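You operate a simulated robot arm through the tools that you are given. There is no shell and no other tool. Be economical: measure what you need, move in short steps, check, and stop when the job is done.

The job below is to be done with a simulated robot arm. You get a single attempt, and the scene is never put back.

## Task
Ready bench 3 for a chute batch of 15; leave it stopped.
Fine: blue flap open, lane lever to CHUTE, rail handwheel to 38 mm, counter reset, batch dial set.

It is judged by the outcome, as a careful person would: the job done as asked, and still so three seconds after it is handed in. It fails if anything else is knocked over, pushed out of place, dropped, spilled or broken.

## Robot
A 7-joint arm with a two-finger parallel gripper, fixed in place. Base frame: the origin is at the foot of the arm, x ahead of it, y to its left, z up. Units: mm, degrees, N and s.
With the tool pointing down near the work surface it reaches from about 220 to 660 mm from the base axis. Its first joint turns from -66.0 to 66.0 degrees. Payload 1.57 kg.
The TCP is the grasp point between the finger pads, 30 mm short of the fingertips. In the tool frame z runs along the fingers and y along their closing line. The gripper opens to 110 mm. The fingers are 24 mm wide and 12 mm thick; the gripper's body (48 by 112 mm) begins 78 mm behind the TCP.
Orientation is told as [roll, pitch, yaw] about the base's x, y, z axes, in that order, counted from this pose: with the fingers straight down and closing along the base's y, the tool's x points along the base's -x, its y along +y and its z along -z.

## Interface
- The arm moves only by the tool arm_command. Its argument "plan" is one flat list of numbers, 7 for each row, row after row: the shift along the tool's x, y, z in units of 50 mm (1.0 is 50 mm), then the turn, a rotation vector about the tool's x, y, z in units of 5 degrees (1.0 is 5 degrees), then the closure, from 0 (fully open) to 1 (shut). In form: [x, y, z, ax, ay, az, fingers, x, y, z, ax, ay, az, fingers, ...]. A call has 1 to 8 rows; each row shifts and turns the commanded pose from where the row before left it, along the tool's axes as they then stand. A call with a number of a shift or a turn outside -1 to 1 is refused whole. A row lasts 0.2 s, in which the tool goes at most 50 mm and 8.6 degrees; a call with a longer step from one row to the next is refused whole, and so is a gripper value outside its range. A pose out of reach is approached as far as the arm can. The call stops where the force on the tool passes 90 N (or 10 N more than at its start, if that is more) or the arm is blocked; 0.2 s more then pass. Each finger travels about 108 mm/s and halts on what it meets, pressing with about 37 N; the grip force reading is that of the motor and also rises with nothing between the fingers. The clock runs only during rows and for 0.2 s after the last one: add rows that do not move to give the fingers time. It gives the time, the measured TCP pose, the force on the tool (base axes), the opening and the grip force at its end, in the units of the frame above (readings bear some noise), with the torque about the TCP (base axes, N m) and any sound that the robot's microphone picked up.
- Cameras (640 x 400 px; columns grow to the right, rows downward): "scene" is fixed at [149.7, -387.5, 1390.4]; the picture's right is [0.88, -0.47, 0.00], its down [-0.33, -0.62, -0.71] and it looks along [0.34, 0.63, -0.70] (base axes); focal length 333 px, centre (320, 200). "wrist" rides on the gripper at [70, 16, -141] in the tool frame; the picture's right is [-0.23, 0.97, 0.00], its down [-0.86, -0.20, -0.48] and it looks along [-0.47, -0.11, 0.88] (tool axes); focal length 222 px, centre (320, 200).
- capture(camera): a new picture of that camera. It takes no simulated time.
- measure_at(camera, pixels): for up to 12 pixels [column, row] of the newest picture of that camera ("zoom" is the newest enlarged one), the place [x, y, z] in the base frame of the surface seen there, good to about 3 mm. It takes no simulated time.
- inspect(camera, box): a new picture of the part [left, top, right, bottom] of that camera's present view, enlarged. It takes no simulated time.
- job_done(): hands the job in; it is judged then, once.

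Go step by step. Measure first, check grasps and placings, and put right what went wrong. The budget is 80 turns and 34 pictures, counting those below and the enlarged ones. Unless the task says otherwise, let go and move clear before handing in, and close with one line.

The tools are called after "Call:" as a command line: name --argument value ..., lists and objects as JSON in quotes. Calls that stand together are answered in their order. arm_command: Moves the arm, as the interface text tells. Its arguments: {"type":"object","properties":{"plan":{"type":"array"}},"required":["plan"]} The other tools are called the same way: capture (camera) takes a picture; measure_at (camera, pixels) gives the place of the surface under pixels of a picture; inspect (camera, box) takes an enlarged picture of a part of a camera's view; job_done () hands the job in.

At the start:

```text
clock: 0.0
ee_pos: [448.6, 3.1, 1100.3]
tcp_rot: [-0.1, 0.0, 0.1]
wrist_force: [0.0, 0.0, -0.2]
moment: [-0.01, -0.02, -0.03]
width: 110.1
grasp_force: 0.0
```

scene: 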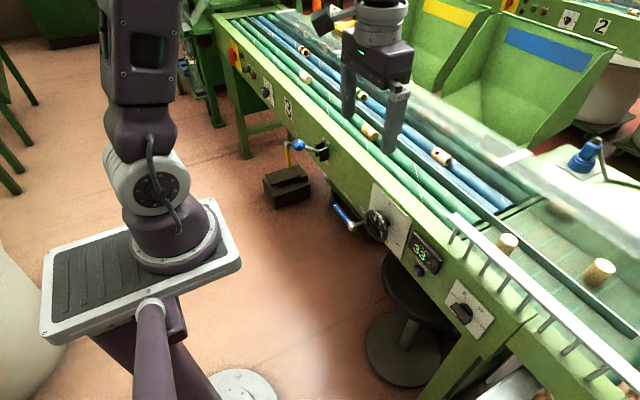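
wrist: 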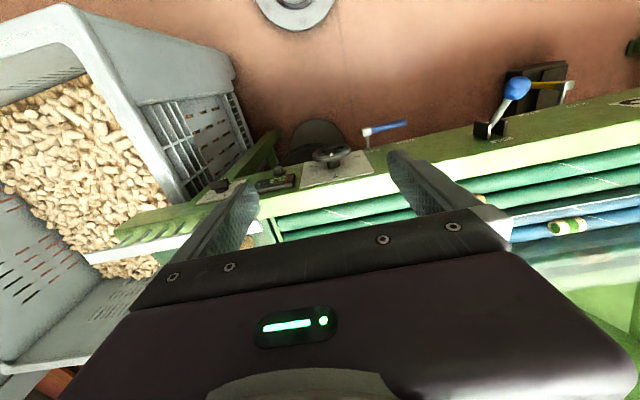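

The scene shows a bench with a blue ball lever near (300,145), a blue handle near (345,215), a handwheel near (377,225), a counter near (425,250) and a dial near (462,312). I'll enlarge these first.

Call:
inspect --camera "scene" --box '[320, 170, 520, 350]'

Call:
inspect --camera "scene" --box '[210, 30, 370, 240]'

Call:
inspect --camera "scene" --box '[480, 100, 640, 220]'

```text
2.22 times, centred on (420, 260) of scene
```

zoom: 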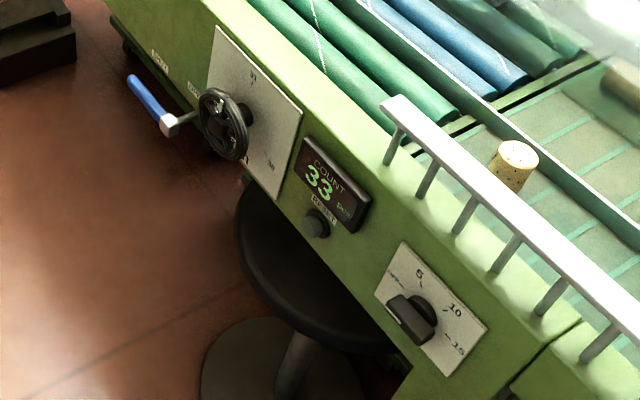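

```text
1.90 times, centred on (290, 135) of scene
```

zoom: 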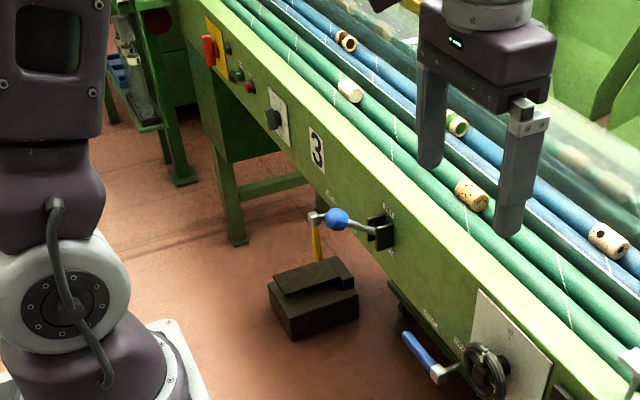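

```text
3.33 times, centred on (560, 160) of scene
```

zoom: 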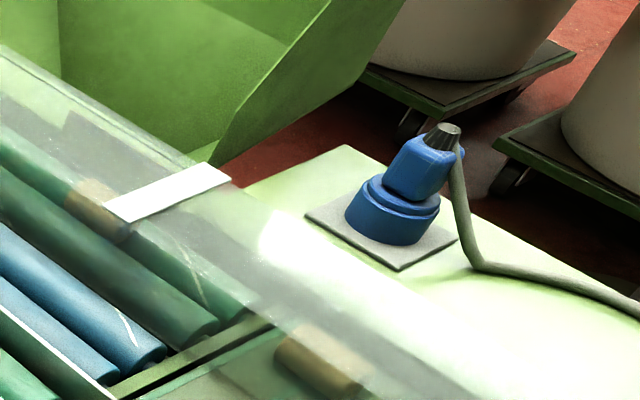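

The lever and handle labels are too small to read here. I'll zoom tighter on the ball lever and on the handle and wheel.

Call:
inspect --camera "scene" --box '[270, 115, 350, 175]'

Call:
inspect --camera "scene" --box '[320, 180, 420, 260]'

Call:
measure_at --camera "scene" --pixels '[[299, 145], [322, 152], [345, 215], [377, 226], [420, 254], [418, 270], [462, 313], [250, 80], [330, 170], [440, 270], [290, 150], [490, 320]]'

```text
6.67 times, centred on (310, 145) of scene
```

zoom: 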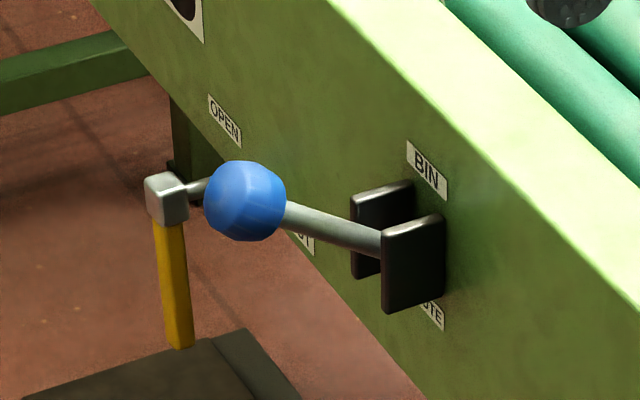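

```text
5.00 times, centred on (370, 220) of scene
```

zoom: 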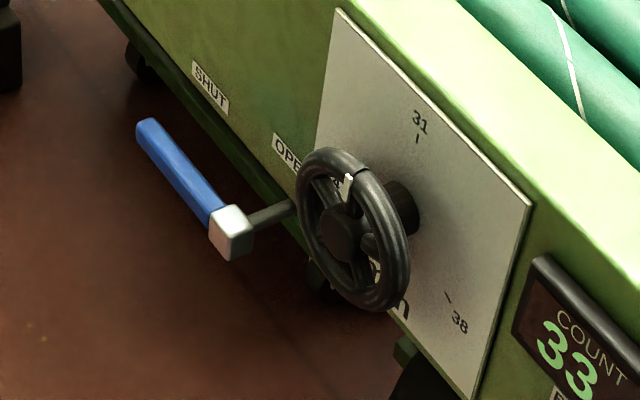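

```text
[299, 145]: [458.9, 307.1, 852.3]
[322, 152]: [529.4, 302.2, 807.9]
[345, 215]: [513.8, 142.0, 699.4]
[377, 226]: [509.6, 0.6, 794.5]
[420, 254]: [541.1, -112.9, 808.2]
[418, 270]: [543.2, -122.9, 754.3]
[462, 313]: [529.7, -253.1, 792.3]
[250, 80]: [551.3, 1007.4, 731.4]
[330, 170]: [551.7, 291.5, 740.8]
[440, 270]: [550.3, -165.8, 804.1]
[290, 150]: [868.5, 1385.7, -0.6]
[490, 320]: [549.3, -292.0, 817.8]
```

The panel is a vertical plane at x≈550 facing the arm, so the tool has to point along +x. I'll tilt the tool up and back away in the same motion.

Call:
arm_command --plan '[0.2, 0, 0, 0, -1, 0, 0, 0.2, 0, 0, 0, -1, 0, 0, 0.2, 0, 0, 0, -1, 0, 0, 0.2, 0, 0, 0, -1, 0, 0, 0.2, 0, 0, 0, -1, 0, 0, 0.2, 0, 0, 0, -1, 0, 0, 0.2, 0, 0, 0, -1, 0, 0, 0.2, 0, 0, 0, -1, 0, 0]'

Call:
arm_command --plan '[0.3, 0, 0, 0, -1, 0, 0.5, 0.3, 0, 0, 0, -1, 0, 0.5, 0.3, 0, 0, 0, -1, 0, 0.5, 0.3, 0, 0, 0, -1, 0, 0.5, 0.3, 0, 0, 0, -1, 0, 0.5, 0.3, 0, 0, 0, -1, 0, 0.5, 0.3, 0, 0, 0, -1, 0, 0.5, 0.3, 0, 0, 0, -1, 0, 0.5]'

```text
clock: 1.8
ee_pos: [370.9, -0.6, 1078.2]
tcp_rot: [0.9, -34.5, -0.4]
wrist_force: [0.2, -0.3, 0.8]
moment: [-0.04, -0.01, 0.0]
width: 109.9
grasp_force: 0.0
out of reach, approached as far as the arm can: row 7, 8
```

```text
clock: 3.6
ee_pos: [371.7, -0.1, 1078.4]
tcp_rot: [1.0, -34.7, -0.3]
wrist_force: [0.3, -0.2, -0.3]
moment: [0.05, -0.01, 0.02]
width: 55.2
grasp_force: 0.1
out of reach, approached as far as the arm can: row 1, 2, 3, 4, 5, 6, 7, 8
```

The arm hit a tilt limit at about 35° up high and close in. I'll go lower and then try more tilt.

Call:
arm_command --plan '[0.26, 0, 0.73, 0, 0, 0, 0.5, 0.26, 0, 0.73, 0, 0, 0, 0.5, 0.26, 0, 0.73, 0, 0, 0, 0.5, 0.26, 0, 0.73, 0, 0, 0, 0.5]'

```text
clock: 4.6
ee_pos: [386.6, 3.2, 1050.1]
tcp_rot: [1.0, -34.4, -0.3]
wrist_force: [0.3, -0.5, 0.4]
moment: [0.01, 0.01, 0.02]
width: 55.1
grasp_force: 0.0
out of reach, approached as far as the arm can: row 1, 2, 3, 4
```

It only moved part of the way, so I'll test a forward and down move separately.

Call:
arm_command --plan '[0, 0, 0.6, 0, 0, 0, 0.5, 0, 0, 0.6, 0, 0, 0, 0.5, 0, 0, 0.6, 0, 0, 0, 0.5]'

Call:
capture --camera "scene"

```text
clock: 5.4
ee_pos: [386.2, 2.2, 1048.6]
tcp_rot: [1.1, -34.5, -0.5]
wrist_force: [-0.3, 1.0, 0.5]
moment: [0.0, -0.02, 0.0]
width: 55.0
grasp_force: 0.1
out of reach, approached as far as the arm can: row 1, 2, 3
```

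```text
26 pictures are left
```

scene: 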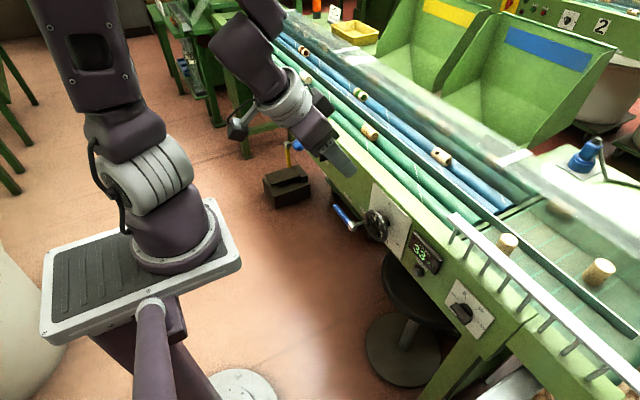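

I can't tell if the commanded pose has wound up past the real one. I'll test it with a small untilt.

Call:
arm_command --plan '[0, 0, 0, 0, 1, 0, 0.5, 0, 0, 0, 0, 1, 0, 0.5]'

```text
clock: 6.0
ee_pos: [381.0, 3.7, 1055.3]
tcp_rot: [2.3, -29.4, 0.0]
wrist_force: [-0.1, -0.2, -0.2]
moment: [0.02, -0.01, 0.02]
width: 55.2
grasp_force: 0.0
out of reach, approached as far as the arm can: row 1
```

The command is clamped to reality, which is good. Now I'll go straight down at 30° tilt to find where reach opens up.

Call:
arm_command --plan '[0.49, 0, 0.87, 0, 0, 0, 0.5, 0.49, 0, 0.87, 0, 0, 0, 0.5, 0.49, 0, 0.87, 0, 0, 0, 0.5]'

```text
clock: 6.8
ee_pos: [376.7, -1.6, 1054.7]
tcp_rot: [1.9, -28.0, -0.1]
wrist_force: [-0.8, 0.2, 0.5]
moment: [0.02, -0.01, -0.01]
width: 55.1
grasp_force: 0.1
out of reach, approached as far as the arm can: row 1, 2, 3
```

Down is blocked at this radius. I'll try moving outward, where the forearm lies flatter.

Call:
arm_command --plan '[-0.44, 0, 0.24, 0, 0, 0, 0.5, -0.44, 0, 0.24, 0, 0, 0, 0.5, -0.44, 0, 0.24, 0, 0, 0, 0.5, -0.44, 0, 0.24, 0, 0, 0, 0.5]'

Call:
arm_command --plan '[0, 0, 0, 0, -1, 0, 0.5, 0, 0, 0, 0, -1, 0, 0.5, 0, 0, 0, 0, -1, 0, 0.5, 0, 0, 0, 0, -1, 0, 0.5, 0, 0, 0, 0, -1, 0, 0.5, 0, 0, 0, 0, -1, 0, 0.5, 0, 0, 0, 0, -1, 0, 0.5, 0, 0, 0, 0, -1, 0, 0.5]'

```text
clock: 7.8
ee_pos: [475.1, -4.0, 1059.6]
tcp_rot: [1.9, -28.0, -0.1]
wrist_force: [-0.1, 0.6, 0.5]
moment: [-0.03, 0.0, 0.01]
width: 55.2
grasp_force: 0.1
out of reach, approached as far as the arm can: row 1, 2, 3
```

```text
clock: 9.6
ee_pos: [478.9, 10.6, 1028.5]
tcp_rot: [1.7, -47.2, 2.0]
wrist_force: [-0.5, -0.2, -1.1]
moment: [0.02, -0.01, 0.0]
width: 55.0
grasp_force: 0.2
out of reach, approached as far as the arm can: row 1, 5, 6, 7, 8
```

Further out allows about 47° of tilt. Tilted pushes may be enough for every control, so I'll test going down from here.

Call:
arm_command --plan '[0.58, 0, 0.54, 0, 0, 0, 0.5, 0.58, 0, 0.54, 0, 0, 0, 0.5, 0.58, 0, 0.54, 0, 0, 0, 0.5]'

```text
clock: 10.4
ee_pos: [486.8, 10.1, 937.2]
tcp_rot: [1.7, -47.0, 2.0]
wrist_force: [0.6, 1.3, -0.2]
moment: [0.0, -0.02, 0.01]
width: 55.0
grasp_force: 0.1
out of reach, approached as far as the arm can: row 2, 3
```

It reached z=937 at 47° tilt. From here the wrist camera should look nearly straight at the panel.

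Call:
capture --camera "wrist"

```text
25 pictures are left
```

wrist: 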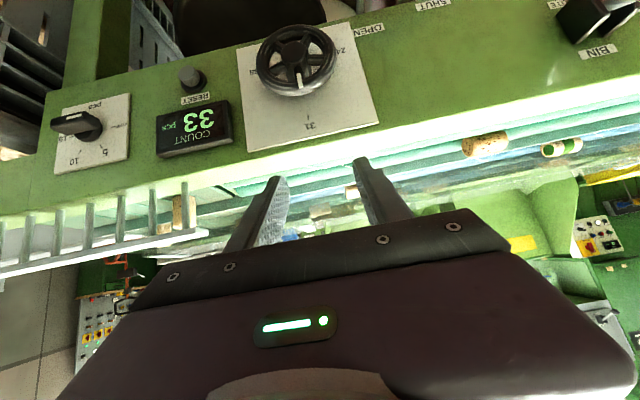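

The view is upside down but useful. I'll zoom on the wheel and dial.

Call:
inspect --camera "wrist" --box '[230, 0, 400, 150]'

Call:
inspect --camera "wrist" --box '[40, 50, 240, 190]'

Call:
measure_at --camera "wrist" --pixels '[[297, 62], [300, 85], [340, 70], [266, 62], [190, 76], [88, 125], [62, 122], [88, 100], [372, 28], [433, 6], [599, 52], [311, 127]]'

```text
2.67 times, centred on (315, 75) of wrist
```

zoom: 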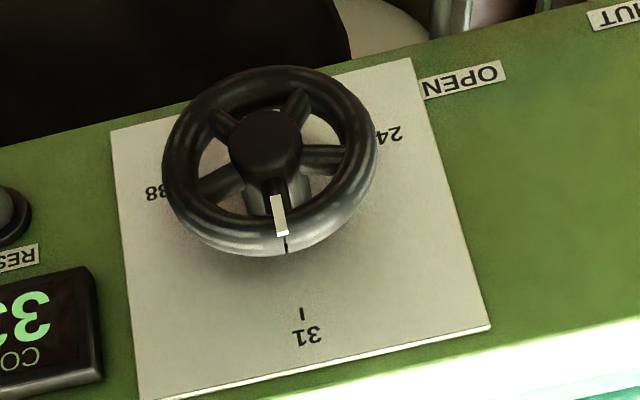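

```text
2.86 times, centred on (140, 120) of wrist
```

zoom: 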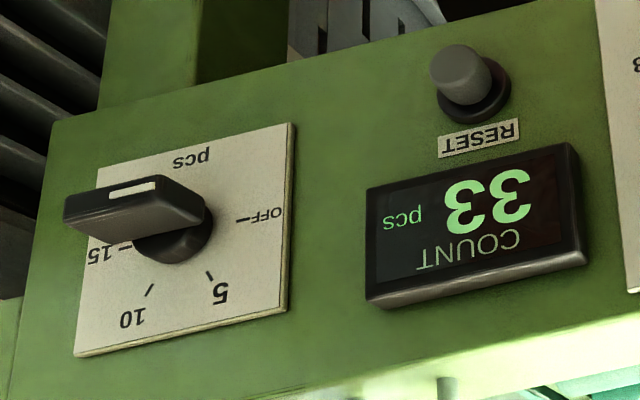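

```text
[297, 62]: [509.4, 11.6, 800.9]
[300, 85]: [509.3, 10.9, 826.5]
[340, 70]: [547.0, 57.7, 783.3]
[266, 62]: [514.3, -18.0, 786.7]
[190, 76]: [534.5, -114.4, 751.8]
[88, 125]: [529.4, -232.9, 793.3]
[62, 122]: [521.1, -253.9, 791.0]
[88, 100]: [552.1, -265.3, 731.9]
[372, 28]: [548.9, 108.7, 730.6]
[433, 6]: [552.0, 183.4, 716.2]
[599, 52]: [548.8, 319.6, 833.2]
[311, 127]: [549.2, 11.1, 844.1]
```

Facing the panel, the batch dial reads OFF at left, then 5, 10 and 15 at right. The wheel reads 24 at left, 31 at top and 38 at right, with its pointer now at 31. I'll measure exact points.

Call:
measure_at --camera "wrist" --pixels '[[340.5, 50], [253, 72], [308, 118], [294.4, 52.5], [336, 53], [302, 89], [325, 50], [275, 60]]'

Call:
measure_at --camera "zoom" --pixels '[[112, 193], [152, 186], [72, 200], [195, 190], [80, 220], [200, 220], [245, 220], [210, 276], [150, 290], [125, 245], [460, 70], [475, 100]]'

Call:
inspect --camera "scene" --box '[435, 270, 505, 350]'

```text
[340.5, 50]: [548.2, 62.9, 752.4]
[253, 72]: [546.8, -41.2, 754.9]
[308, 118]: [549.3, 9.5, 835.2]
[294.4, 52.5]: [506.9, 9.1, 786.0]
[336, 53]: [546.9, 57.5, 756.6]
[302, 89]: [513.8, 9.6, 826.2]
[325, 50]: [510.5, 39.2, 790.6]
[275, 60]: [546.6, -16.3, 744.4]
```

```text
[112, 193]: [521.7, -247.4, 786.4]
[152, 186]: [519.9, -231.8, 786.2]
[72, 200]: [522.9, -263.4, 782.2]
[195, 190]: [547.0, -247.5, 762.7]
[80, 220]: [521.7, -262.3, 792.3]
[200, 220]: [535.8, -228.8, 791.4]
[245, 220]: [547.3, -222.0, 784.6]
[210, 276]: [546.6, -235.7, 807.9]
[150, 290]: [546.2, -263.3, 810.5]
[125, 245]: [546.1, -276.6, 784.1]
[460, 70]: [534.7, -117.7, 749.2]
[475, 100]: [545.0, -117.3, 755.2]
```

```text
5.00 times, centred on (470, 310) of scene
```

zoom: 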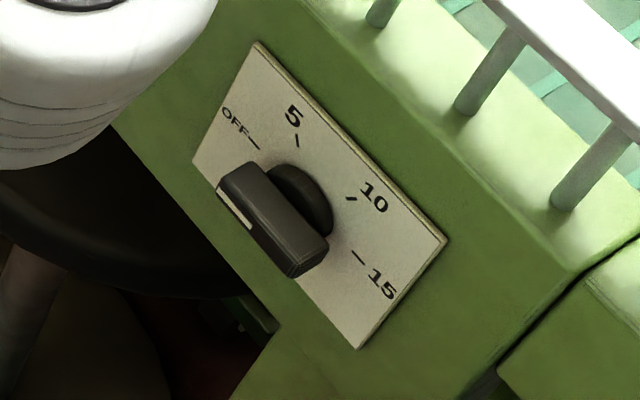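

I have the geometry. The dial axis is at y≈-249, z≈786, now at OFF and needing 180° clockwise to 15. The wheel axis is at y≈10, z≈786, now at 31 and needing about 120° clockwise to 38. A horizontal tool would help a lot, so I'll spin about the tool axis to see if the wrist can flip past its limit.

Call:
arm_command --plan '[0, 0, 0, 0, 0, 1, 0.5, 0, 0, 0, 0, 0, 1, 0.5, 0, 0, 0, 0, 0, 1, 0.5, 0, 0, 0, 0, 0, 1, 0.5, 0, 0, 0, 0, 0, 1, 0.5, 0, 0, 0, 0, 0, 1, 0.5, 0, 0, 0, 0, 0, 1, 0.5, 0, 0, 0, 0, 0, 1, 0.5]'

Call:
arm_command --plan '[0, 0, 0, 0, 0, 1, 0.5, 0, 0, 0, 0, 0, 1, 0.5, 0, 0, 0, 0, 0, 1, 0.5, 0, 0, 0, 0, 0, 1, 0.5, 0, 0, 0, 0, 0, 1, 0.5, 0, 0, 0, 0, 0, 1, 0.5, 0, 0, 0, 0, 0, 1, 0.5, 0, 0, 0, 0, 0, 1, 0.5]'

```text
clock: 12.2
ee_pos: [487.1, 8.6, 939.4]
tcp_rot: [35.6, -33.2, -48.3]
wrist_force: [-0.4, 0.4, -0.2]
moment: [0.0, 0.02, 0.04]
width: 55.1
grasp_force: 0.0
```

```text
clock: 14.0
ee_pos: [487.0, 9.2, 939.0]
tcp_rot: [46.8, -6.1, -79.9]
wrist_force: [-0.6, 0.4, -0.2]
moment: [-0.01, 0.0, -0.02]
width: 54.9
grasp_force: 0.0
```

The spin worked without limits. Now I'll try more tilt about base −y from this spun pose.

Call:
arm_command --plan '[0, 0, 0, -0.98, -0.17, 0, 0.5, 0, 0, 0, -0.98, -0.17, 0, 0.5, 0, 0, 0, -0.98, -0.17, 0, 0.5, 0, 0, 0, -0.98, -0.17, 0, 0.5]'

```text
clock: 15.0
ee_pos: [535.8, -1.4, 932.2]
tcp_rot: [66.8, -8.0, -82.7]
wrist_force: [-0.1, 0.3, 0.6]
moment: [0.03, 0.02, 0.01]
width: 55.2
grasp_force: 0.0
out of reach, approached as far as the arm can: row 1, 2, 3, 4
```

It tilted to 67° by drifting outward to x=536, so tilt is more available further out. I'll back off the panel and then descend to see what tilt holds at working height.

Call:
arm_command --plan '[0.04, -0.23, -0.55, 0, 0, 0, 0.5, 0.04, -0.23, -0.55, 0, 0, 0, 0.5]'

Call:
arm_command --plan '[0.1, -0.55, 0.2, 0, 0, 0, 0.5, 0.1, -0.55, 0.2, 0, 0, 0, 0.5, 0.1, -0.55, 0.2, 0, 0, 0, 0.5]'

```text
clock: 15.6
ee_pos: [532.6, -2.9, 924.9]
tcp_rot: [66.8, -7.9, -82.7]
wrist_force: [-0.7, -1.2, -1.0]
moment: [0.01, 0.0, -0.02]
width: 54.9
grasp_force: 0.0
out of reach, approached as far as the arm can: row 1, 2
```

```text
clock: 16.1
ee_pos: [529.0, -1.8, 895.7]
tcp_rot: [67.8, -8.2, -83.1]
wrist_force: [-56.6, -11.0, 47.1]
moment: [-0.9, 0.49, -1.0]
width: 36.4
grasp_force: 0.1
stopped in row 2: the force on the tool passed its limit (the readings are from after the stop); the commanded pose is now the measured one
```

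I touched something, probably the panel's top edge. I'm lifting straight back up and away.

Call:
arm_command --plan '[-0.06, 0.36, -0.17, 0, 0, 0, 0.5, -0.06, 0.36, -0.17, 0, 0, 0, 0.5]'

Call:
capture --camera "scene"

```text
clock: 16.7
ee_pos: [535.4, -3.8, 929.2]
tcp_rot: [67.3, -8.1, -82.9]
wrist_force: [-0.7, 0.0, -0.4]
moment: [-0.02, -0.01, 0.04]
width: 55.0
grasp_force: 0.1
out of reach, approached as far as the arm can: row 2
```

```text
21 pictures are left
```

scene: 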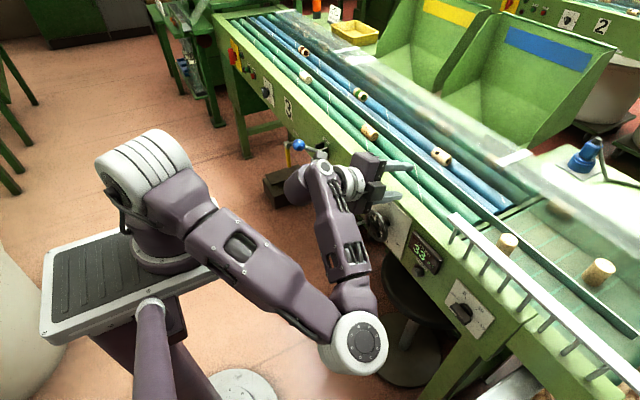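

The arm has swung its elbow to the right, so the wrist has different freedom now. I'll test more tilt toward horizontal while still clear above the bench.

Call:
arm_command --plan '[0, 0.1, -0.2, -0.98, -0.17, 0, 0.5, 0, 0.1, -0.2, -0.98, -0.17, 0, 0.5, 0, 0, -0.2, -0.98, -0.17, 0, 0.5, 0, 0, -0.2, -0.98, -0.17, 0, 0.5]'

Call:
arm_command --plan '[0, 0, -0.4, 0, 0, 0, 0.5, 0, 0, -0.4, 0, 0, 0, 0.5]'

```text
clock: 17.7
ee_pos: [540.9, 1.6, 937.3]
tcp_rot: [87.6, -8.9, -86.3]
wrist_force: [-1.0, -0.1, 0.1]
moment: [0.0, 0.02, -0.01]
width: 55.0
grasp_force: 0.1
out of reach, approached as far as the arm can: row 1, 2, 3, 4
```

```text
clock: 18.3
ee_pos: [528.4, -1.1, 919.6]
tcp_rot: [87.4, -8.9, -86.3]
wrist_force: [0.7, -0.2, -0.8]
moment: [-0.01, -0.01, 0.02]
width: 55.0
grasp_force: 0.1
out of reach, approached as far as the arm can: row 1, 2
```

The tool is now essentially horizontal. I'll keep retreating in small steps to see whether the back-off converges.

Call:
arm_command --plan '[0, 0, -0.2, 0, 0, 0, 0.5, 0, 0, -0.2, 0, 0, 0, 0.5, 0, 0, -0.2, 0, 0, 0, 0.5, 0, 0, -0.2, 0, 0, 0, 0.5, 0, 0, -0.2, 0, 0, 0, 0.5, 0, 0, -0.2, 0, 0, 0, 0.5, 0, 0, 0, 0, 0, 0, 0.5]'

```text
clock: 19.9
ee_pos: [500.8, -8.2, 891.7]
tcp_rot: [87.5, -8.9, -86.3]
wrist_force: [0.6, -1.3, 0.0]
moment: [0.02, -0.01, 0.0]
width: 54.9
grasp_force: 0.1
out of reach, approached as far as the arm can: row 1, 2, 3, 4, 5, 6
```

The reachable boundary slides back as it goes lower, so a horizontal tool at z≈790 looks possible. I'll go down and back together, watching the gap to the wheel.

Call:
arm_command --plan '[0, -0.4, -0.4, 0, 0, 0, 0.5, 0, -0.4, -0.4, 0, 0, 0, 0.5, 0, -0.4, -0.4, 0, 0, 0, 0.5, 0, -0.4, -0.2, 0, 0, 0, 0.5, 0, -0.4, -0.2, 0, 0, 0, 0.5]'

Call:
capture --camera "scene"

Call:
capture --camera "wrist"

```text
clock: 21.1
ee_pos: [416.9, -29.1, 795.0]
tcp_rot: [87.4, -8.8, -86.3]
wrist_force: [-0.1, 0.7, 0.6]
moment: [0.02, 0.01, 0.01]
width: 54.9
grasp_force: 0.1
```

```text
20 pictures are left
```

scene: 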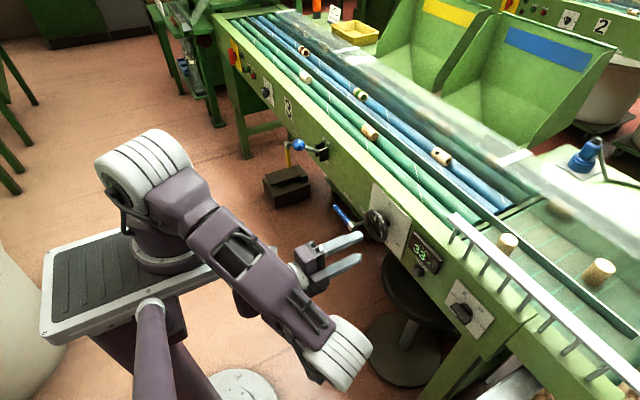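

```text
19 pictures are left
```

wrist: 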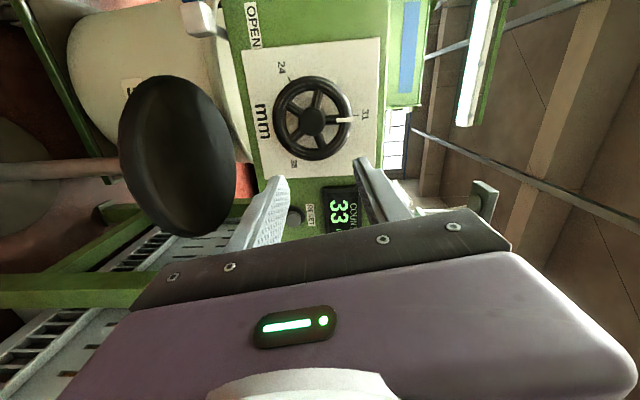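

Now the tool is horizontal at working height with room on all sides. I'll start with the handwheel: correct the small misalignment, then unwind the spin so I have a 120° clockwise stroke available.

Call:
arm_command --plan '[0.4, -0.1, 0, -0.5, -0.8, 0, 0, 0.4, -0.1, 0, 0, 0, -1, 0, 0, 0, 0, 0, 0, -1, 0, 0, 0, 0, 0, 0, -1, 0, 0, 0, 0, 0, 0, -1, 0, 0, 0, 0, 0, 0, -1, 0, 0, 0, 0, 0, 0, -1, 0, 0, 0, 0, 0, 0, -1, 0]'

Call:
arm_command --plan '[0, 0, 0, 0, 0, -1, 0, 0, 0, 0, 0, 0, -1, 0, 0, 0, 0, 0, 0, -1, 0, 0, 0, 0, 0, 0, -1, 0, 0, 0, 0, 0, 0, -1, 0, 0, 0, 0, 0, 0, -1, 0, 0, 0, 0, 0, 0, -1, 0, 0, 0, 0, 0, 0, -1, 0]'

Call:
arm_command --plan '[0, 0, 0, 0, 0, -1, 0, 0, 0, 0, 0, 0, -1, 0, 0, 0, 0, 0, 0, -1, 0, 0, 0, 0, 0, 0, -1, 0, 0, 0, 0, 0, 0, -1, 0, 0, 0, 0, 0, 0, -1, 0, 0, 0, 0, 0, 0, -1, 0, 0, 0, 0, 0, 0, -1, 0]'

```text
clock: 22.9
ee_pos: [442.7, -24.8, 802.7]
tcp_rot: [90.7, -44.1, -90.7]
wrist_force: [0.3, 0.9, 0.7]
moment: [0.05, 0.03, -0.01]
width: 109.9
grasp_force: 0.1
out of reach, approached as far as the arm can: row 1, 2
```

```text
clock: 24.7
ee_pos: [443.2, -25.2, 802.1]
tcp_rot: [95.3, -84.1, -95.4]
wrist_force: [-0.9, 0.3, 0.3]
moment: [-0.05, 0.0, 0.01]
width: 109.9
grasp_force: 0.0
```

```text
clock: 26.5
ee_pos: [442.3, -23.5, 803.5]
tcp_rot: [-90.9, -55.9, 90.6]
wrist_force: [0.0, -0.4, 0.0]
moment: [0.04, 0.01, 0.03]
width: 109.6
grasp_force: 0.1
```

The spin is at about −34°. I'll add 10° more and centre on the wheel axis (y 10, z 785), staying short of it for now.

Call:
arm_command --plan '[0, 0, 0, 0, 0, -1, 0, 0, 0, 0, 0, 0, -1, 0, -0.105, 0.37, 0, 0, 0, 0, 0, -0.105, 0.37, 0, 0, 0, 0, 0]'

Call:
capture --camera "wrist"

```text
clock: 27.5
ee_pos: [461.8, -11.7, 798.7]
tcp_rot: [-90.7, -45.8, 90.4]
wrist_force: [0.6, 0.2, -0.1]
moment: [-0.04, 0.0, 0.01]
width: 110.3
grasp_force: 0.0
out of reach, approached as far as the arm can: row 3, 4
```

```text
18 pictures are left
```

wrist: 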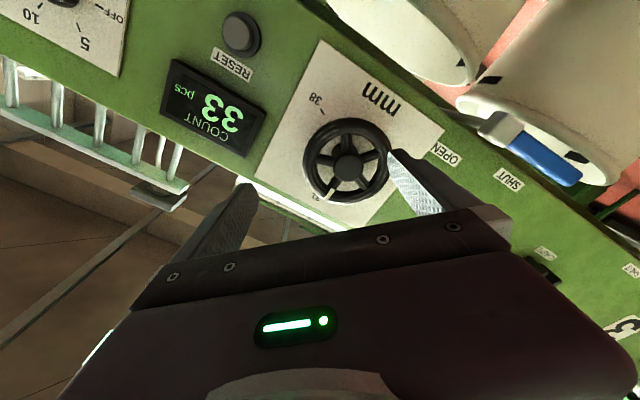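

Moving +y pushes the tool forward because of a joint limit, so it could bump the rim. Earlier a slight lean eased that, so I'll lean about 5° and then centre while holding back.

Call:
arm_command --plan '[0, 0, -0.3, -0.99, -0.12, 0, 0, 0, 0, -0.3, -0.4, 0, 0, 0, -0.02, 0.25, 0, 0, 0, 0, 0, -0.02, 0.25, 0, 0, 0, 0, 0]'

```text
clock: 28.5
ee_pos: [432.4, 3.4, 787.7]
tcp_rot: [-84.5, -45.9, 91.2]
wrist_force: [0.2, 0.5, -0.4]
moment: [-0.02, -0.04, 0.01]
width: 110.1
grasp_force: 0.1
out of reach, approached as far as the arm can: row 4
```

I'm at (432, 3, 788), and the lean carries me onto the axis as I advance. I'll go forward with the fingers open around the rim.

Call:
arm_command --plan '[-0.02, 0, 0.45, 0, 0, 0, 0, -0.02, 0, 0.45, 0, 0, 0, 0, -0.01, -0.02, 0.45, 0, 0, 0, 0]'

Call:
capture --camera "wrist"

```text
clock: 29.3
ee_pos: [497.9, 11.3, 783.9]
tcp_rot: [-84.5, -46.0, 91.3]
wrist_force: [-0.4, 0.9, -0.3]
moment: [0.03, -0.02, 0.02]
width: 109.9
grasp_force: 0.0
```

```text
17 pictures are left
```

wrist: 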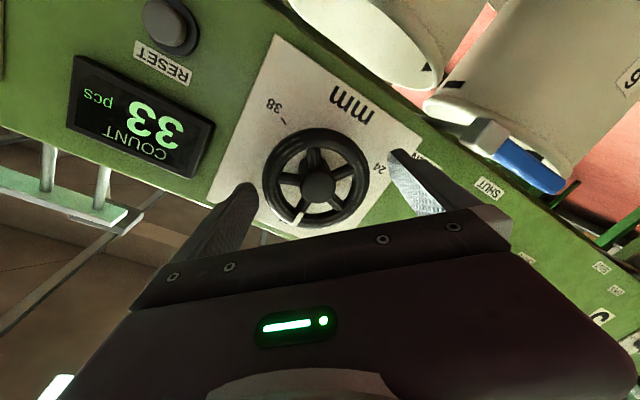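

The wheel sits between the fingertips and is well centred, so I'll close on the rim.

Call:
arm_command --plan '[0, 0, 0, 0, 0, 0, 0.3, 0, 0, 0, 0, 0, 0, 0.4, 0, 0, 0, 0, 0, 0, 0.4]'

```text
clock: 30.1
ee_pos: [499.8, 9.3, 785.9]
tcp_rot: [-84.9, -46.0, 91.2]
wrist_force: [6.2, -17.1, 14.3]
moment: [0.0, -0.03, -0.53]
width: 80.9
grasp_force: 44.4
```

The rim is gripped at 81 mm. I'll relax the small side force and turn clockwise (+ tool z).

Call:
arm_command --plan '[0, -0.05, 0, 0, 0, 0.5, 0.45, 0, 0, 0, 0, 0, 1, 0.45, 0, 0, 0, 0, 0, 1, 0.45, 0, 0, 0, 0, 0, 1, 0.45, 0, 0, 0, 0, 0, 1, 0.45, 0, 0, 0, 0, 0, 1, 0.45]'

Call:
inspect --camera "wrist" --box '[220, 100, 420, 250]'

```text
clock: 31.5
ee_pos: [499.2, 8.4, 787.4]
tcp_rot: [-76.6, -73.3, 82.3]
wrist_force: [9.4, -11.8, -2.7]
moment: [-0.04, -0.72, 1.51]
width: 80.8
grasp_force: 44.8
```

```text
2.67 times, centred on (320, 175) of wrist
```

zoom: 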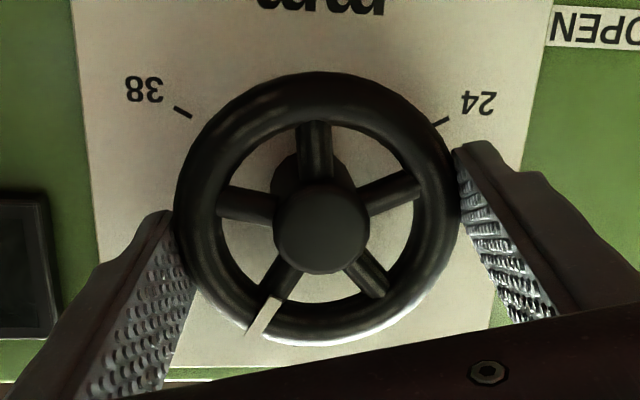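

The wheel is turning with the grip, its pointer moving from 31 toward 38. I'll continue the stroke.

Call:
arm_command --plan '[0, 0, 0, 0, 0, 1, 0.45, 0, 0, 0, 0, 0, 1, 0.45, 0, 0, 0, 0, 0, 1, 0.45, 0, 0, 0, 0, 0, 1, 0.45, 0, 0, 0, 0, 0, 1, 0.45, 0, 0, 0, 0, 0, 1, 0.45, 0, 0, 0, 0, 0, 1, 0.45, 0, 0, 0, 0, 0, 1, 0.45]'

Call:
arm_command --plan '[0, 0, 0, 0, 0, 1, 0.45, 0, 0, 0, 0, 0, 1, 0.45, 0, 0, 0, 0, 0, 1, 0.45, 0, 0, 0, 0, 0, 1, 0.45, 0, 0, 0, 0, 0, 1, 0.45, 0, 0, 0, 0, 0, 1, 0.45, 0, 0, 0, 0, 0, 1, 0.45, 0, 0, 0, 0, 0, 1, 0.45]'

Call:
inspect --camera "wrist" --box '[220, 100, 420, 250]'

```text
clock: 33.3
ee_pos: [499.6, 8.0, 786.1]
tcp_rot: [80.5, -66.1, -76.2]
wrist_force: [7.9, -10.7, -11.6]
moment: [-0.1, -1.07, 0.7]
width: 80.5
grasp_force: 45.4
```

```text
clock: 35.1
ee_pos: [499.2, 8.4, 786.8]
tcp_rot: [85.6, -26.2, -83.0]
wrist_force: [14.3, -14.5, -22.7]
moment: [-0.09, -0.45, -0.04]
width: 78.9
grasp_force: 45.1
```

```text
2.67 times, centred on (320, 175) of wrist
```

zoom: 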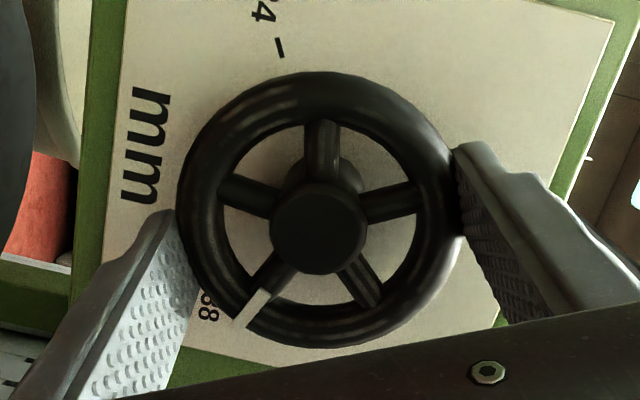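

About 108° is done and the pointer is approaching 38. I'll turn the last 12° and check.

Call:
arm_command --plan '[0, 0, 0, 0, 0, 1, 0.45, 0, 0, 0, 0, 0, 1, 0.45, 0, 0, 0, 0, 0, 0.4, 0.45]'

Call:
inspect --camera "wrist" --box '[220, 100, 420, 250]'

```text
clock: 35.9
ee_pos: [499.6, 7.1, 786.8]
tcp_rot: [86.0, -14.5, -84.2]
wrist_force: [6.4, -27.5, -16.3]
moment: [-1.52, 0.12, -0.06]
width: 80.9
grasp_force: 45.1
```

```text
2.67 times, centred on (320, 175) of wrist
```

zoom: 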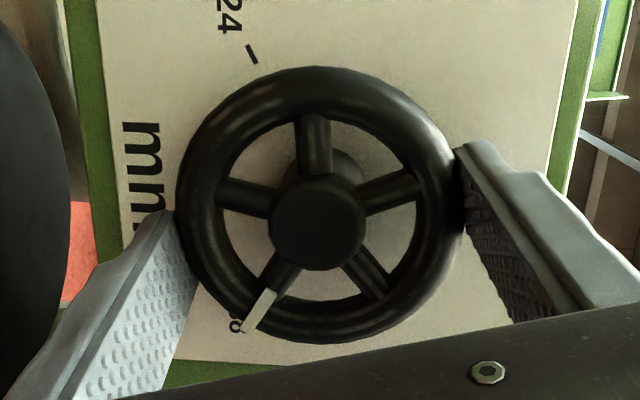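

The torque rose, so it may be near an end stop. I'll release, back straight off, and read the pointer.

Call:
arm_command --plan '[0, 0, 0, 0, 0, 0, 0, 0, 0, 0, 0, 0, 0, 0, 0, 0, 0, 0, 0, 0, 0, 0, 0, -0.5, 0, 0, 0, 0, 0, 0, -0.5, 0, 0, 0, 0, 0, 0, -0.5, 0, 0, 0, 0]'

Call:
inspect --camera "wrist" --box '[220, 50, 420, 200]'

Call:
inspect --camera "scene" --box '[330, 180, 430, 260]'

```text
clock: 37.3
ee_pos: [425.0, 1.6, 793.6]
tcp_rot: [86.0, -14.4, -83.6]
wrist_force: [0.1, -0.6, 0.5]
moment: [0.01, -0.01, -0.03]
width: 109.9
grasp_force: 0.1
```

```text
2.67 times, centred on (320, 125) of wrist
```

zoom: 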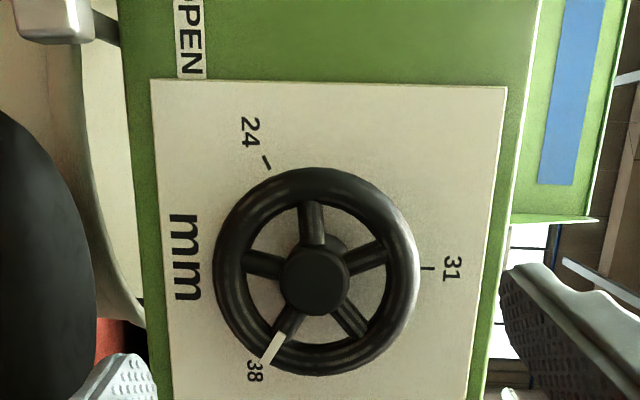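

```text
5.00 times, centred on (380, 220) of scene
```

zoom: 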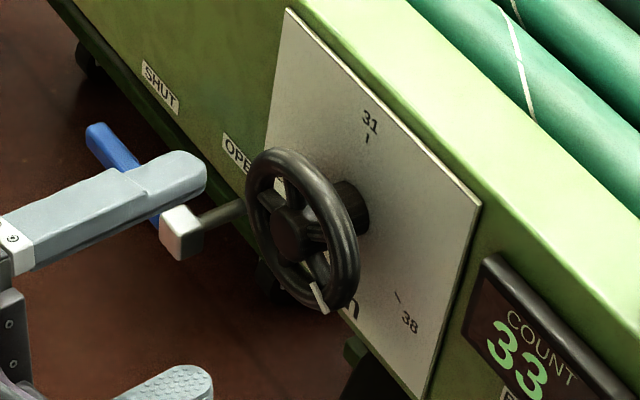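

By eye the pointer is about 120° clockwise. I'll measure the hub and pointer to confirm.

Call:
measure_at --camera "zoom" --pixels '[[293, 235], [314, 290], [324, 309], [398, 297], [180, 232], [98, 130], [228, 210], [367, 138]]'

Call:
capture --camera "wrist"

```text
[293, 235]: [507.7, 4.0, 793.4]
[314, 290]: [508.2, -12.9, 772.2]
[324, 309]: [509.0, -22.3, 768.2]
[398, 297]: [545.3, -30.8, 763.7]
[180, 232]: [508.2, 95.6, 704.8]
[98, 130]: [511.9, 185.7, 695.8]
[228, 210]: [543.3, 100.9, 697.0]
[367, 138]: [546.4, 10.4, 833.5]
```

```text
11 pictures are left
```

wrist: 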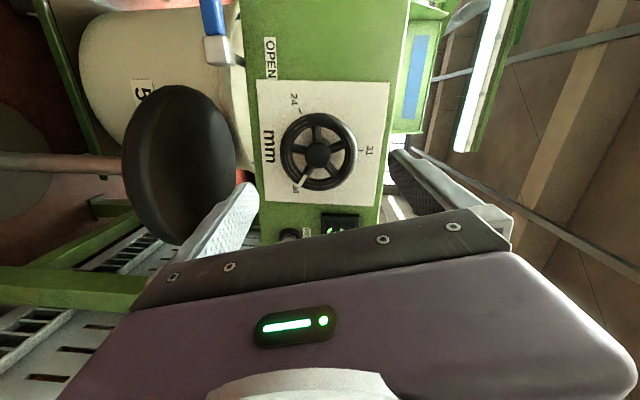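

The pointer is at about 119–121° against a 38 tick at 119°, so the wheel is set. Next is the blue flap handle, whose hub is at (508, 96, 705) and which points +y at the SHUT label. The matching yellow handle hangs straight down, and OPEN is labelled by the hub, so open is most likely down. I'll move over beside the handle with the fingers closed.

Call:
arm_command --plan '[0.15, -0.5, 0, 0, 0, 0, 1, 0.15, -0.5, 0, 0, 0, 0, 1, 0.6, 0.16, 0.05, 0, 0, 0, 1, 0.6, 0.16, 0.05, 0, 0, 0, 1, 0.6, 0.16, 0.05, 0, 0, 0, 1, 0.6, 0.16, 0.05, 0, 0, 0, 1, 0.6, 0.16, 0.05, 0, 0, 0, 1]'

```text
clock: 38.9
ee_pos: [500.4, 99.3, 793.2]
tcp_rot: [85.9, -14.2, -83.7]
wrist_force: [0.0, 0.1, 0.5]
moment: [0.01, 0.05, 0.01]
width: 0.4
grasp_force: 21.7
out of reach, approached as far as the arm can: row 1, 2, 3, 4, 5, 6, 7
```

The current elbow-right posture can't reach low at +y, so the flap will need a different posture later. The dial and reset on the −y side suit this posture, so I'll back off first without sweeping across the wheel.

Call:
arm_command --plan '[-0.31, -0.13, -0.73, 0, 0, 0, 1, -0.31, -0.13, -0.73, 0, 0, 0, 1]'

```text
clock: 39.5
ee_pos: [455.8, 38.5, 804.6]
tcp_rot: [86.0, -14.4, -83.7]
wrist_force: [0.8, 0.2, -0.4]
moment: [0.01, -0.01, 0.0]
width: 0.0
grasp_force: 20.8
out of reach, approached as far as the arm can: row 1, 2
```

Clear of the wheel now. I'll move across to in front of the batch dial.

Call:
arm_command --plan '[-0.765, -0.265, -0.175, 0, 0, 0, 0.5, -0.765, -0.265, -0.175, 0, 0, 0, 0.5, -0.765, -0.265, -0.175, 0, 0, 0, 0.5, -0.765, -0.265, -0.175, 0, 0, 0, 0.5, -0.765, -0.265, -0.175, 0, 0, 0, 0.5, -0.765, -0.265, -0.175, 0, 0, 0, 0.5, -0.765, -0.265, -0.175, 0, 0, 0, 0.5]'

Call:
arm_command --plan '[0, 0, 0, 0, 0, -1, 0.5, 0, 0, 0, 0, 0, -1, 0.5, 0, 0, 0, 0, 0, -1, 0.5, 0, 0, 0, 0, 0, -1, 0.5, 0, 0, 0, 0, 0, -1, 0.5, 0, 0, 0, 0, 0, -1, 0.5, 0, 0, 0, 0, 0, -1, 0.5, 0, 0, 0, 0, 0, -1, 0.5]'

```text
clock: 41.1
ee_pos: [419.7, -248.6, 784.2]
tcp_rot: [86.0, -14.3, -83.7]
wrist_force: [-0.1, 0.0, 0.3]
moment: [0.02, -0.05, 0.01]
width: 54.7
grasp_force: 0.1
```

```text
clock: 42.9
ee_pos: [418.9, -247.4, 785.0]
tcp_rot: [83.4, -54.3, -79.5]
wrist_force: [0.4, -1.0, -0.3]
moment: [0.02, 0.01, 0.02]
width: 54.8
grasp_force: 0.0
```

Right in front of the dial. I'll continue unwinding so I can do the whole 180° in one stroke.

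Call:
arm_command --plan '[0, 0, 0, 0, 0, -1, 0.5, 0, 0, 0, 0, 0, -1, 0.5, 0, 0, 0, 0, 0, -1, 0.5, 0, 0, 0, 0, 0, -1, 0.5, 0, 0, 0, 0, 0, -1, 0.5, 0, 0, 0, 0, 0, -1, 0.5, 0, 0, 0, 0, 0, -1, 0.5, 0, 0, 0, 0, 0, -1, 0.5]'

Call:
arm_command --plan '[0, 0, 0, 0, 0, -1, 0.5, 0, 0, 0, 0, 0, -1, 0.5, 0, 0, 0, 0, 0, -1, 0.5, 0, 0, 0, 0, 0, -1, 0.5, 0, 0, 0, 0, 0, -1, 0.5, 0, 0, 0, 0, 0, -1, 0.5, 0, 0, 0, 0, 0, -1, 0.5, 0, 0, 0, 0, 0, -1, 0.5]'

Call:
arm_command --plan '[0, 0, 0, 0, 0, -1, 0.5, 0, 0, 0, 0, 0, -1, 0.5, 0, 0, 0, 0, 0, -1, 0.5, 0, 0, 0, 0, 0, -1, 0.5, 0, 0, 0, 0, 0, -1, 0.5, 0, 0, 0, 0, 0, -1, 0.5, 0, 0, 0, 0, 0, -1, 0.5, 0, 0, 0, 0, 0, -1, 0.5]'

```text
clock: 44.7
ee_pos: [419.2, -247.3, 784.3]
tcp_rot: [-49.5, -84.1, 54.8]
wrist_force: [-0.2, 0.3, -0.2]
moment: [-0.01, 0.01, 0.03]
width: 55.2
grasp_force: 0.0
```

```text
clock: 46.5
ee_pos: [419.8, -248.2, 783.8]
tcp_rot: [-84.6, -45.5, 91.2]
wrist_force: [0.1, -0.5, -0.8]
moment: [-0.02, -0.03, 0.01]
width: 54.9
grasp_force: 0.0
```

```text
clock: 48.3
ee_pos: [419.4, -247.3, 783.8]
tcp_rot: [-86.1, -5.6, 94.7]
wrist_force: [0.2, 0.3, -0.1]
moment: [0.0, -0.01, 0.0]
width: 54.9
grasp_force: 0.0
```

Full range is available. I'll straighten the tool exactly along +x and square to the bar, then check the view.

Call:
arm_command --plan '[0.04, -0.02, 0, 0.88, 0.94, 0, 0.5, 0, 0, 0, 0, 0, -1, 0.5]'

Call:
capture --camera "wrist"

```text
clock: 48.9
ee_pos: [419.7, -249.1, 787.2]
tcp_rot: [-90.1, -0.4, 89.9]
wrist_force: [0.2, 0.1, -0.1]
moment: [-0.03, 0.0, -0.01]
width: 55.0
grasp_force: 0.0
```

```text
10 pictures are left
```

wrist: 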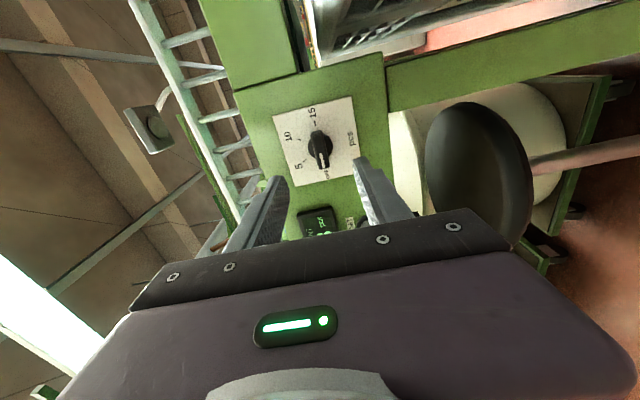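

Perfectly square, with the bar centred between the fingers. I'll advance 84 mm and close on the bar.

Call:
arm_command --plan '[0, 0.02, 0.42, 0, 0, 0, 0.5, 0, 0.02, 0.42, 0, 0, 0, 0.5, 0, 0, 0.42, 0, 0, 0, 0.5, 0, 0, 0.42, 0, 0, 0, 0.5]'

Call:
arm_command --plan '[0, 0, 0, 0, 0, 0, 0.9, 0, 0, 0, 0, 0, 0, 0.9, 0, 0, 0, 0, 0, 0, 0.95]'

```text
clock: 49.9
ee_pos: [505.1, -249.1, 783.6]
tcp_rot: [-90.1, -0.5, 90.1]
wrist_force: [0.1, 0.0, 0.5]
moment: [0.0, 0.02, -0.01]
width: 54.9
grasp_force: 0.1
```

```text
clock: 50.7
ee_pos: [505.3, -248.8, 783.7]
tcp_rot: [-90.2, -0.3, 90.2]
wrist_force: [2.1, 1.1, 10.9]
moment: [-0.01, -0.12, 0.05]
width: 15.0
grasp_force: 5.6
```

The fingers stopped on the bar at 15 mm. I'll firm the grip and begin turning clockwise.

Call:
arm_command --plan '[0, -0.02, 0, 0, 0, 0, 1, 0, 0, 0, 0, 0, 0, 1, 0, 0, 0, 0, 0, 1, 1, 0, 0, 0, 0, 0, 1, 1, 0, 0, 0, 0, 0, 1, 1, 0, 0, 0, 0, 0, 1, 1, 0, 0, 0, 0, 0, 1, 1, 0, 0, 0, 0, 0, 1, 1]'

Call:
arm_command --plan '[0, 0, 0, 0, 0, 1, 1, 0, 0, 0, 0, 0, 1, 1, 0, 0, 0, 0, 0, 1, 1, 0, 0, 0, 0, 0, 1, 1, 0, 0, 0, 0, 0, 1, 1, 0, 0, 0, 0, 0, 1, 1, 0, 0, 0, 0, 0, 1, 1, 0, 0, 0, 0, 0, 1, 1]'

```text
clock: 52.5
ee_pos: [503.7, -248.8, 785.0]
tcp_rot: [-90.3, -30.5, 90.2]
wrist_force: [19.9, 0.3, 20.0]
moment: [-0.02, -0.07, -0.24]
width: 13.8
grasp_force: 30.5
```

```text
clock: 54.3
ee_pos: [504.6, -248.3, 784.6]
tcp_rot: [-90.7, -70.5, 90.7]
wrist_force: [19.7, -4.9, 21.4]
moment: [-0.02, -0.21, -0.03]
width: 14.2
grasp_force: 30.5
```

The grip is steady and turning smoothly. I'll continue to the full 180°.

Call:
arm_command --plan '[-0.028, -0.01, 0, 0, 0, 1, 1, 0, 0, 0, 0, 0, 1, 1, 0, 0, 0, 0, 0, 1, 1, 0, 0, 0, 0, 0, 1, 1, 0, 0, 0, 0, 0, 1, 1, 0, 0, 0, 0, 0, 1, 1, 0, 0, 0, 0, 0, 1, 1, 0, 0, 0, 0, 0, 1, 1]'

Call:
arm_command --plan '[0, 0, 0, 0, 0, 1, 1, 0, 0, 0, 0, 0, 1, 1, 0, 0, 0, 0, 0, 1, 1, 0, 0, 0, 0, 0, 1, 1, 0, 0, 0, 0, 0, 1, 1, 0, 0, 0, 0, 0, 1, 1, 0, 0, 0, 0, 0, 1, 1, 0, 0, 0, 0, 0, 1, 1]'

Call:
arm_command --plan '[0, 0, 0, 0, 0, 1, 1, 0, 0, 0, 0, 0, 1, 1, 0, 0, 0, 0, 0, 1, 1, 0, 0, 0, 0, 0, 1, 1, 0, 0, 0, 0, 0, 1, 1, 0, 0, 0, 0, 0, 1, 1]'

```text
clock: 56.1
ee_pos: [503.6, -250.6, 785.6]
tcp_rot: [89.8, -69.4, -89.8]
wrist_force: [13.7, -11.1, -10.1]
moment: [0.01, -0.23, -0.42]
width: 14.1
grasp_force: 30.5
```

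```text
clock: 57.9
ee_pos: [503.5, -250.5, 785.7]
tcp_rot: [89.9, -29.4, -89.9]
wrist_force: [3.5, -9.9, -22.9]
moment: [-0.02, 0.84, 0.23]
width: 13.5
grasp_force: 30.8
```

```text
clock: 59.3
ee_pos: [504.3, -249.2, 785.0]
tcp_rot: [89.9, 0.5, -90.0]
wrist_force: [-5.1, -10.5, -26.4]
moment: [-0.49, 0.33, 0.13]
width: 14.0
grasp_force: 30.0
```

A full 180° is done. I'll release, back off, and look.

Call:
arm_command --plan '[0, 0, 0, 0, 0, 0, 0.6, 0, 0, 0, 0, 0, 0, 0.6, 0, 0, -0.5, 0, 0, 0, 0.6, 0, 0, -0.5, 0, 0, 0, 0.6, 0, 0, -0.5, 0, 0, 0, 0.6]'

Call:
inspect --camera "wrist" --box '[230, 50, 410, 200]'

```text
clock: 60.5
ee_pos: [427.5, -250.0, 786.1]
tcp_rot: [90.1, 0.5, -89.9]
wrist_force: [-0.1, 0.5, 0.4]
moment: [0.0, -0.01, 0.02]
width: 43.9
grasp_force: 0.1
```

```text
2.67 times, centred on (320, 125) of wrist
```

zoom: 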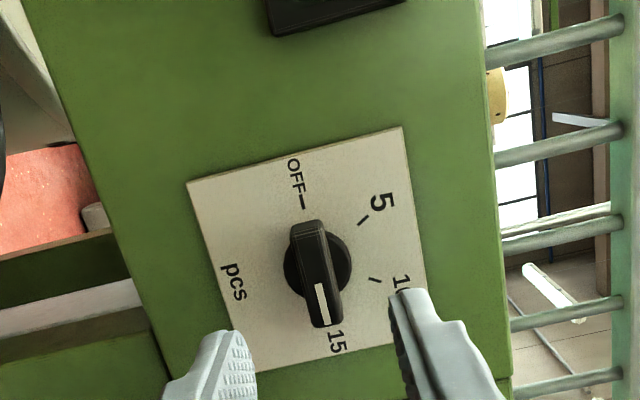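

The dial stripe points at 15. Next is RESET at about (534, −116, 751), so I'll close the fingers and line up.

Call:
arm_command --plan '[0.67, -0.175, 0, 0, 0, 0, 1, 0.67, -0.175, 0, 0, 0, 0, 1, 0.67, -0.175, 0, 0, 0, 0, 1, 0.67, -0.175, 0, 0, 0, 0, 1]'

Call:
inspect --camera "scene" --box '[370, 220, 470, 300]'

```text
clock: 61.5
ee_pos: [429.3, -115.2, 751.5]
tcp_rot: [90.1, 0.4, -90.0]
wrist_force: [1.2, -0.7, -0.1]
moment: [0.01, 0.0, 0.0]
width: 0.0
grasp_force: 20.8
```

```text
5.00 times, centred on (420, 260) of scene
```

zoom: 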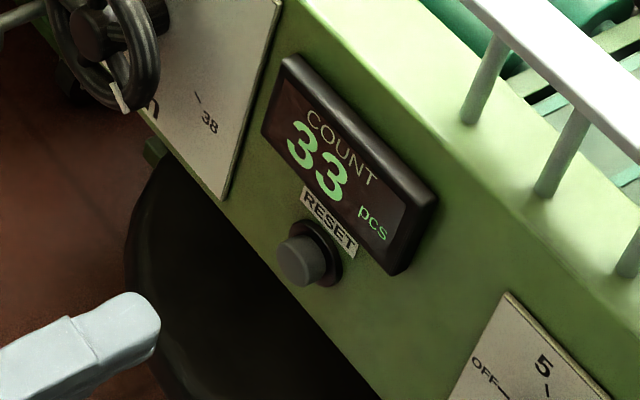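

The button is clear. I'll advance and press gently in small steps.

Call:
arm_command --plan '[-0.01, -0.005, 0.5, 0, 0, 0, 1, -0.01, 0, 0.5, 0, 0, 0, 1, 0, 0, 0.4, 0, 0, 0, 1, 0, 0, 0.1, 0, 0, 0, 1, 0, 0, 0.08, 0, 0, 0, 1, 0, 0, 0.06, 0, 0, 0, 1, 0, 0, 0, 0, 0, 0, 1]'

Call:
arm_command --plan '[0, 0, -0.5, 0, 0, 0, 1, 0, 0, -0.5, 0, 0, 0, 1]'

Call:
inspect --camera "scene" --box '[330, 180, 470, 300]'

```text
clock: 63.1
ee_pos: [509.1, -116.1, 751.2]
tcp_rot: [90.1, 0.5, -90.0]
wrist_force: [-31.5, 0.0, 6.9]
moment: [-0.14, -0.18, -0.14]
width: 0.0
grasp_force: 21.5
heard: click
```

```text
clock: 63.7
ee_pos: [459.8, -115.5, 751.8]
tcp_rot: [90.1, 0.4, -90.0]
wrist_force: [-0.2, 0.4, 0.2]
moment: [0.0, 0.02, 0.0]
width: 0.1
grasp_force: 20.8
```

```text
3.33 times, centred on (400, 240) of scene
```

zoom: 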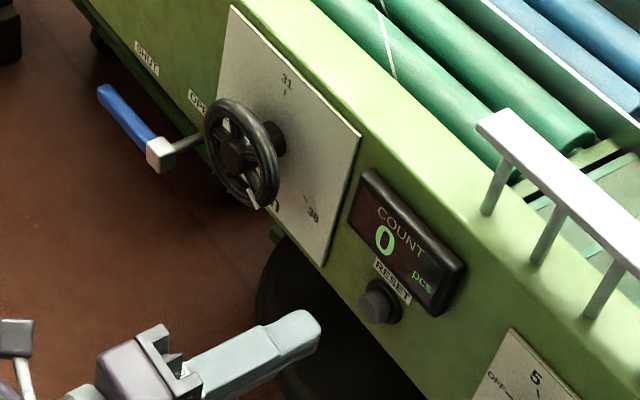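

The counter reads 0 after the click. For the handle and lever on the left, I'll yaw the tool left by about 30° so the wrist stays comfortable, moving across well in front of the wheel.

Call:
arm_command --plan '[0.4, 0, -0.1, 0, 1, 0, 1, 0.4, 0, -0.1, 0, 1, 0, 1, 0.4, 0, -0.05, 0, 1, 0, 1, 0.4, 0, -0.05, 0, 1, 0, 1, 0.4, 0, 0, 0, 1, 0, 1, 0.4, 0, 0, 0, 1, 0, 1]'

```text
clock: 65.1
ee_pos: [419.5, -0.8, 751.7]
tcp_rot: [90.3, 0.3, -59.8]
wrist_force: [-0.3, 0.3, -0.8]
moment: [0.02, 0.01, -0.01]
width: 0.0
grasp_force: 20.9
```

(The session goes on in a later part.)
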